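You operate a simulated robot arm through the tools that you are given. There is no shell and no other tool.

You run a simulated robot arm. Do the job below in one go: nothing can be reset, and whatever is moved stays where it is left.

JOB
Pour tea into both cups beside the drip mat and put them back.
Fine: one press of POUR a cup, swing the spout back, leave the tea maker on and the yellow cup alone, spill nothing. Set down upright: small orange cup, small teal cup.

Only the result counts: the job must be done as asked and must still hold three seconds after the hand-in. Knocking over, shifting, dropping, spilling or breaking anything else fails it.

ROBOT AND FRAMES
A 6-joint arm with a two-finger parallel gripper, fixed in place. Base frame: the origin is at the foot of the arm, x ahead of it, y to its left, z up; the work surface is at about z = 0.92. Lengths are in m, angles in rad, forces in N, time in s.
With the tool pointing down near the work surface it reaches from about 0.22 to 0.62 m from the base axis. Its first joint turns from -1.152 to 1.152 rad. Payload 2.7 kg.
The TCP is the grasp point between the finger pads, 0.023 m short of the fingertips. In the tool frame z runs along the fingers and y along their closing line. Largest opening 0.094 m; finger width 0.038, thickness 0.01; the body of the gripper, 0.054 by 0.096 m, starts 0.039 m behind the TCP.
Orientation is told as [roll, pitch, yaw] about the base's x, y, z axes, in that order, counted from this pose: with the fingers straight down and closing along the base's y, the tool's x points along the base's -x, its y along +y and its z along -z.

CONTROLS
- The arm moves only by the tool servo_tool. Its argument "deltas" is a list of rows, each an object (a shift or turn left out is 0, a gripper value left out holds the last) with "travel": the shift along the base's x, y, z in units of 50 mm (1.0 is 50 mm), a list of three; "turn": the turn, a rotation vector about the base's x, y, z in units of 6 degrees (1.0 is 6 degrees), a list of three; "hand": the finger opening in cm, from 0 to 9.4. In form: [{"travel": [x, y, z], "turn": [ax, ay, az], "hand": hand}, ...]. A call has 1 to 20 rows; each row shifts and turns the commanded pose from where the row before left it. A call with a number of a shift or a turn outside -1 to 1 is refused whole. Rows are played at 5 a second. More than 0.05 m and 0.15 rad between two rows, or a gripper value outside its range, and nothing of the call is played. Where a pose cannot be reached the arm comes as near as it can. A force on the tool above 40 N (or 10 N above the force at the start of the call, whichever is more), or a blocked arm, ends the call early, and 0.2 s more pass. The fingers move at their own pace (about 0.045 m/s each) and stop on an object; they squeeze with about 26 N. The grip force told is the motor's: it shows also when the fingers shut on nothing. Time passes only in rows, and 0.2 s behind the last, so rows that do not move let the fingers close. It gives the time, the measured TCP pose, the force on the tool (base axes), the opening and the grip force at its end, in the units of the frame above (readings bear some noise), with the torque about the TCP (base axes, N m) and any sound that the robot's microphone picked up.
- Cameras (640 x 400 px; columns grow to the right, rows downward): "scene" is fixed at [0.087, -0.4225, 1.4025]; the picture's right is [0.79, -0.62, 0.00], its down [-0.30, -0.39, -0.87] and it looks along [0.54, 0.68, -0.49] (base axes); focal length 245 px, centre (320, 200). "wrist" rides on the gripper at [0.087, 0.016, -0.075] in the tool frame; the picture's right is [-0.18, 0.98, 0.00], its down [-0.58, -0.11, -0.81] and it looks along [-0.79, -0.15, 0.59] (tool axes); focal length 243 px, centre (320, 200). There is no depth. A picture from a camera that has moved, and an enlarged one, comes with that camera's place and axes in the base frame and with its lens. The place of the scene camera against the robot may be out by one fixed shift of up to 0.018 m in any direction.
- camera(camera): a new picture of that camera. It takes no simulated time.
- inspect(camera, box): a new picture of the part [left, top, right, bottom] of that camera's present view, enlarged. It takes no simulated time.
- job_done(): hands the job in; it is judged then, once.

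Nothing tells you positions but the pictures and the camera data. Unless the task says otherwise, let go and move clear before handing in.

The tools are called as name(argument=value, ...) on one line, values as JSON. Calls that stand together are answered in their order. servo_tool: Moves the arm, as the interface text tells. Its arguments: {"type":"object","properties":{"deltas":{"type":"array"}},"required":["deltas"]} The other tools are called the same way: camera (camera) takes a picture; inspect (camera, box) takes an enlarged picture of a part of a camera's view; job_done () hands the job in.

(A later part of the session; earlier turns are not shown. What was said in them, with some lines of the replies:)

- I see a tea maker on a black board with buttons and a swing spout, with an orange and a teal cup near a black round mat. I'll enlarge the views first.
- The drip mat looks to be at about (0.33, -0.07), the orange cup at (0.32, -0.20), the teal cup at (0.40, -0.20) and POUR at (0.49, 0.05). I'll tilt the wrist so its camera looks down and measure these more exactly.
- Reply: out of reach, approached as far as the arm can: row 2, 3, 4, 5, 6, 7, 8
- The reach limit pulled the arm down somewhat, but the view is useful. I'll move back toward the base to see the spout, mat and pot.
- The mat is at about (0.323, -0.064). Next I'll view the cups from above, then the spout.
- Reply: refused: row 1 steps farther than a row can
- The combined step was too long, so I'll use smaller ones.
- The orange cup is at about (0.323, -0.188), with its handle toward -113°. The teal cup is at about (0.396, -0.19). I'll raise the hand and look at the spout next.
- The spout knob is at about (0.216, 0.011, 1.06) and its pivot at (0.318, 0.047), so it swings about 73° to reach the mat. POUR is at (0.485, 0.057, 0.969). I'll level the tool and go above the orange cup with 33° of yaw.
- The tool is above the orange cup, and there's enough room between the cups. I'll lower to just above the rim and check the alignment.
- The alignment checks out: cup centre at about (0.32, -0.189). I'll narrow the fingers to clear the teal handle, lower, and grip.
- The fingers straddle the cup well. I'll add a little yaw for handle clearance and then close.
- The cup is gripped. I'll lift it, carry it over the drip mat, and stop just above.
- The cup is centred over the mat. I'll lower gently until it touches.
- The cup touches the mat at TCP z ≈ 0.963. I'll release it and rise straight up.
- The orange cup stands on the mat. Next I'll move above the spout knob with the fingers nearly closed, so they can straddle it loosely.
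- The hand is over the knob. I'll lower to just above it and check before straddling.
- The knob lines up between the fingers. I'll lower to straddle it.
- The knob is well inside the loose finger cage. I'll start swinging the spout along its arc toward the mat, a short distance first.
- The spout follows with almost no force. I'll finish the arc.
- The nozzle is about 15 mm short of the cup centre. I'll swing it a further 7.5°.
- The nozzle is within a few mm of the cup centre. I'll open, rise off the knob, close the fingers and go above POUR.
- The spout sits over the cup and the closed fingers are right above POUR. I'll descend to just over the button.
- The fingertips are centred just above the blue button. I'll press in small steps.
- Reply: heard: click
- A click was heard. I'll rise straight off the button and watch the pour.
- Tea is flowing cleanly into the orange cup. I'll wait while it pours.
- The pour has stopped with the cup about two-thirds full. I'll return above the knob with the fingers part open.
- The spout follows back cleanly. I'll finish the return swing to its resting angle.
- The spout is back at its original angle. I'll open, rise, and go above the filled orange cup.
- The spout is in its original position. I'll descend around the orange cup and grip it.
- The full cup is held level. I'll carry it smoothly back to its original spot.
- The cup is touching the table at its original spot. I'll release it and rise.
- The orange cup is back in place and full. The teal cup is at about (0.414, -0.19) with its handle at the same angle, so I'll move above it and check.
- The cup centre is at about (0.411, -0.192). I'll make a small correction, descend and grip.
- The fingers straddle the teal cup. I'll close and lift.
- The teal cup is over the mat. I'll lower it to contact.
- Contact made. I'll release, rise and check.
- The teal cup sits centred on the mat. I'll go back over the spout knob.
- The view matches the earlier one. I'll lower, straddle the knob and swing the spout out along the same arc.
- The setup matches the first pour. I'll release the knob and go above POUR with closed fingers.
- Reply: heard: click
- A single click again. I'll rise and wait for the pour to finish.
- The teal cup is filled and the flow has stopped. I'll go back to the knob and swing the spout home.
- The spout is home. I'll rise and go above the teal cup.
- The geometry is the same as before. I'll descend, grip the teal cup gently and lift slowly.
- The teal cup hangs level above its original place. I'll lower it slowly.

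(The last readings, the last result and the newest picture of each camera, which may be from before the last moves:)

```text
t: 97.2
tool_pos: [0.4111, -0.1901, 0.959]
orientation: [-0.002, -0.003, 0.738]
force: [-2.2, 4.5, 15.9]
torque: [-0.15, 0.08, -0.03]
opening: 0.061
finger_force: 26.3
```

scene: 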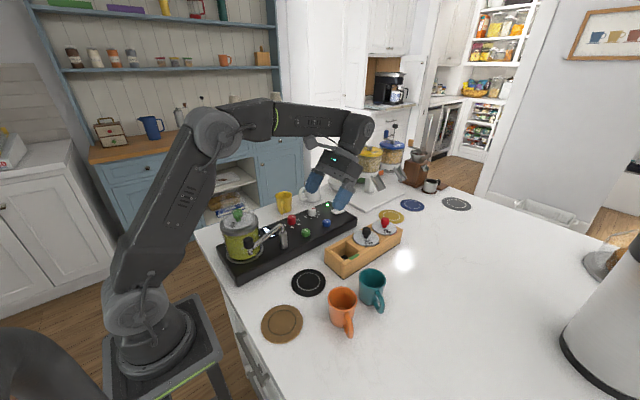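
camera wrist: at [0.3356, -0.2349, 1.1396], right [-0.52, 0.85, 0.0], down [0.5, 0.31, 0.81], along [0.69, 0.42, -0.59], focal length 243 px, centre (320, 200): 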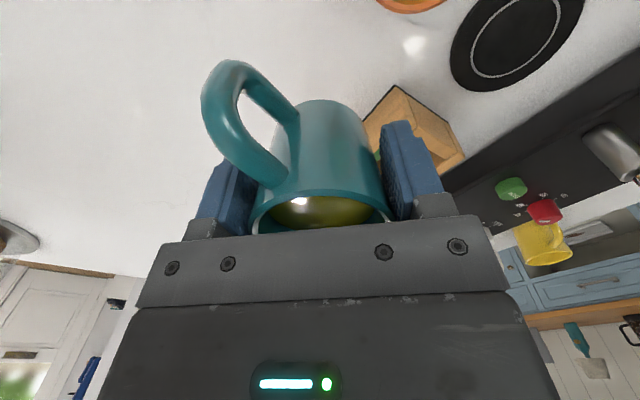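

The teal cup is on the table at its original spot. I'll ease off, release and rise.

servo_tool(deltas=[{"travel": [0, 0, 0.03]}, {"hand": 6.4}, {"hand": 6.8}, {"hand": 7.3}, {"hand": 7.8}, {"hand": 7.8}, {"travel": [0, 0, 0.3]}, {"travel": [0, 0, 0.6]}, {"travel": [0, 0, 0.9]}, {"travel": [0, 0, 0.9]}, {"travel": [0, 0, 0.9]}, {"travel": [0, 0, 0.9]}, {}])

camera(camera="scene")

inspect(camera="scene", box=[200, 180, 420, 345])

camera(camera="wrist")

```text
t: 100.0
tool_pos: [0.4116, -0.1905, 1.1841]
orientation: [0.0, -0.002, 0.735]
force: [-0.7, 0.4, 0.2]
torque: [-0.04, -0.01, 0.02]
opening: 0.0779
finger_force: 0.1
```

```text
taken
```

scene: 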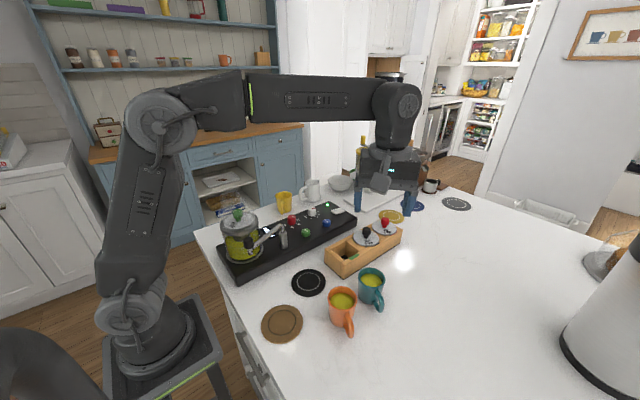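

```text
2.42 times, centred on (310, 262) of scene
camera zoom: at [0.087, -0.4225, 1.4025], right [0.79, -0.62, 0.0], down [-0.3, -0.39, -0.87], along [0.54, 0.68, -0.49], focal length 594 px, centre (344, 48)
```

zoom: 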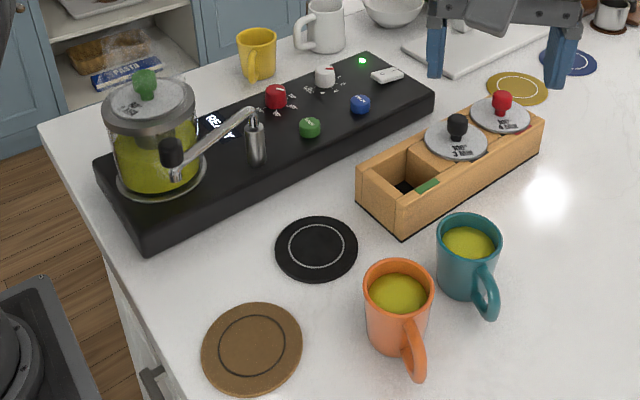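

```text
taken
camera wrist: at [0.3351, -0.2366, 1.2597], right [-0.52, 0.85, 0.0], down [0.5, 0.31, 0.81], along [0.69, 0.42, -0.59], focal length 243 px, centre (320, 200)
```

wrist: 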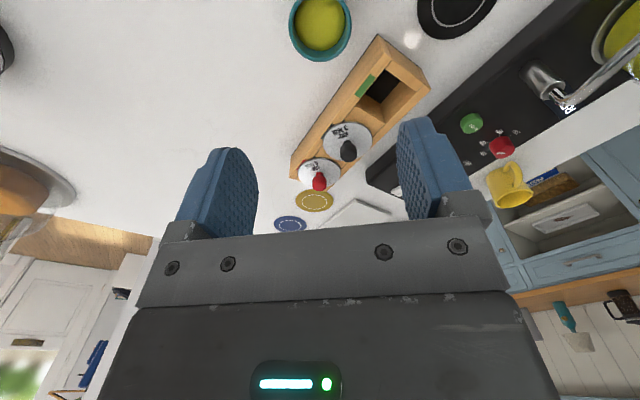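

Both cups are full, upright and back where they started. The spout is home, the tea maker's light is on, nothing was spilled and the arm is clear, so I'm handing in.

job_done()

```text
The job is handed in.
```

Both small cups, orange and teal, are filled with tea and standing upright back where they started beside the drip mat. I handed the job in, but no verdict came back.

- **Pouring:** I pressed POUR once for each cup, with one click heard each time. Both pours went into the cup, and I saw no spills in the pictures.
- **Tea maker:** It is still on (green light lit), and the spout is swung back to its original angle.
- **Everything else:** I left the yellow cup alone, and nothing else looks moved. The gripper is open and clear of the cups.
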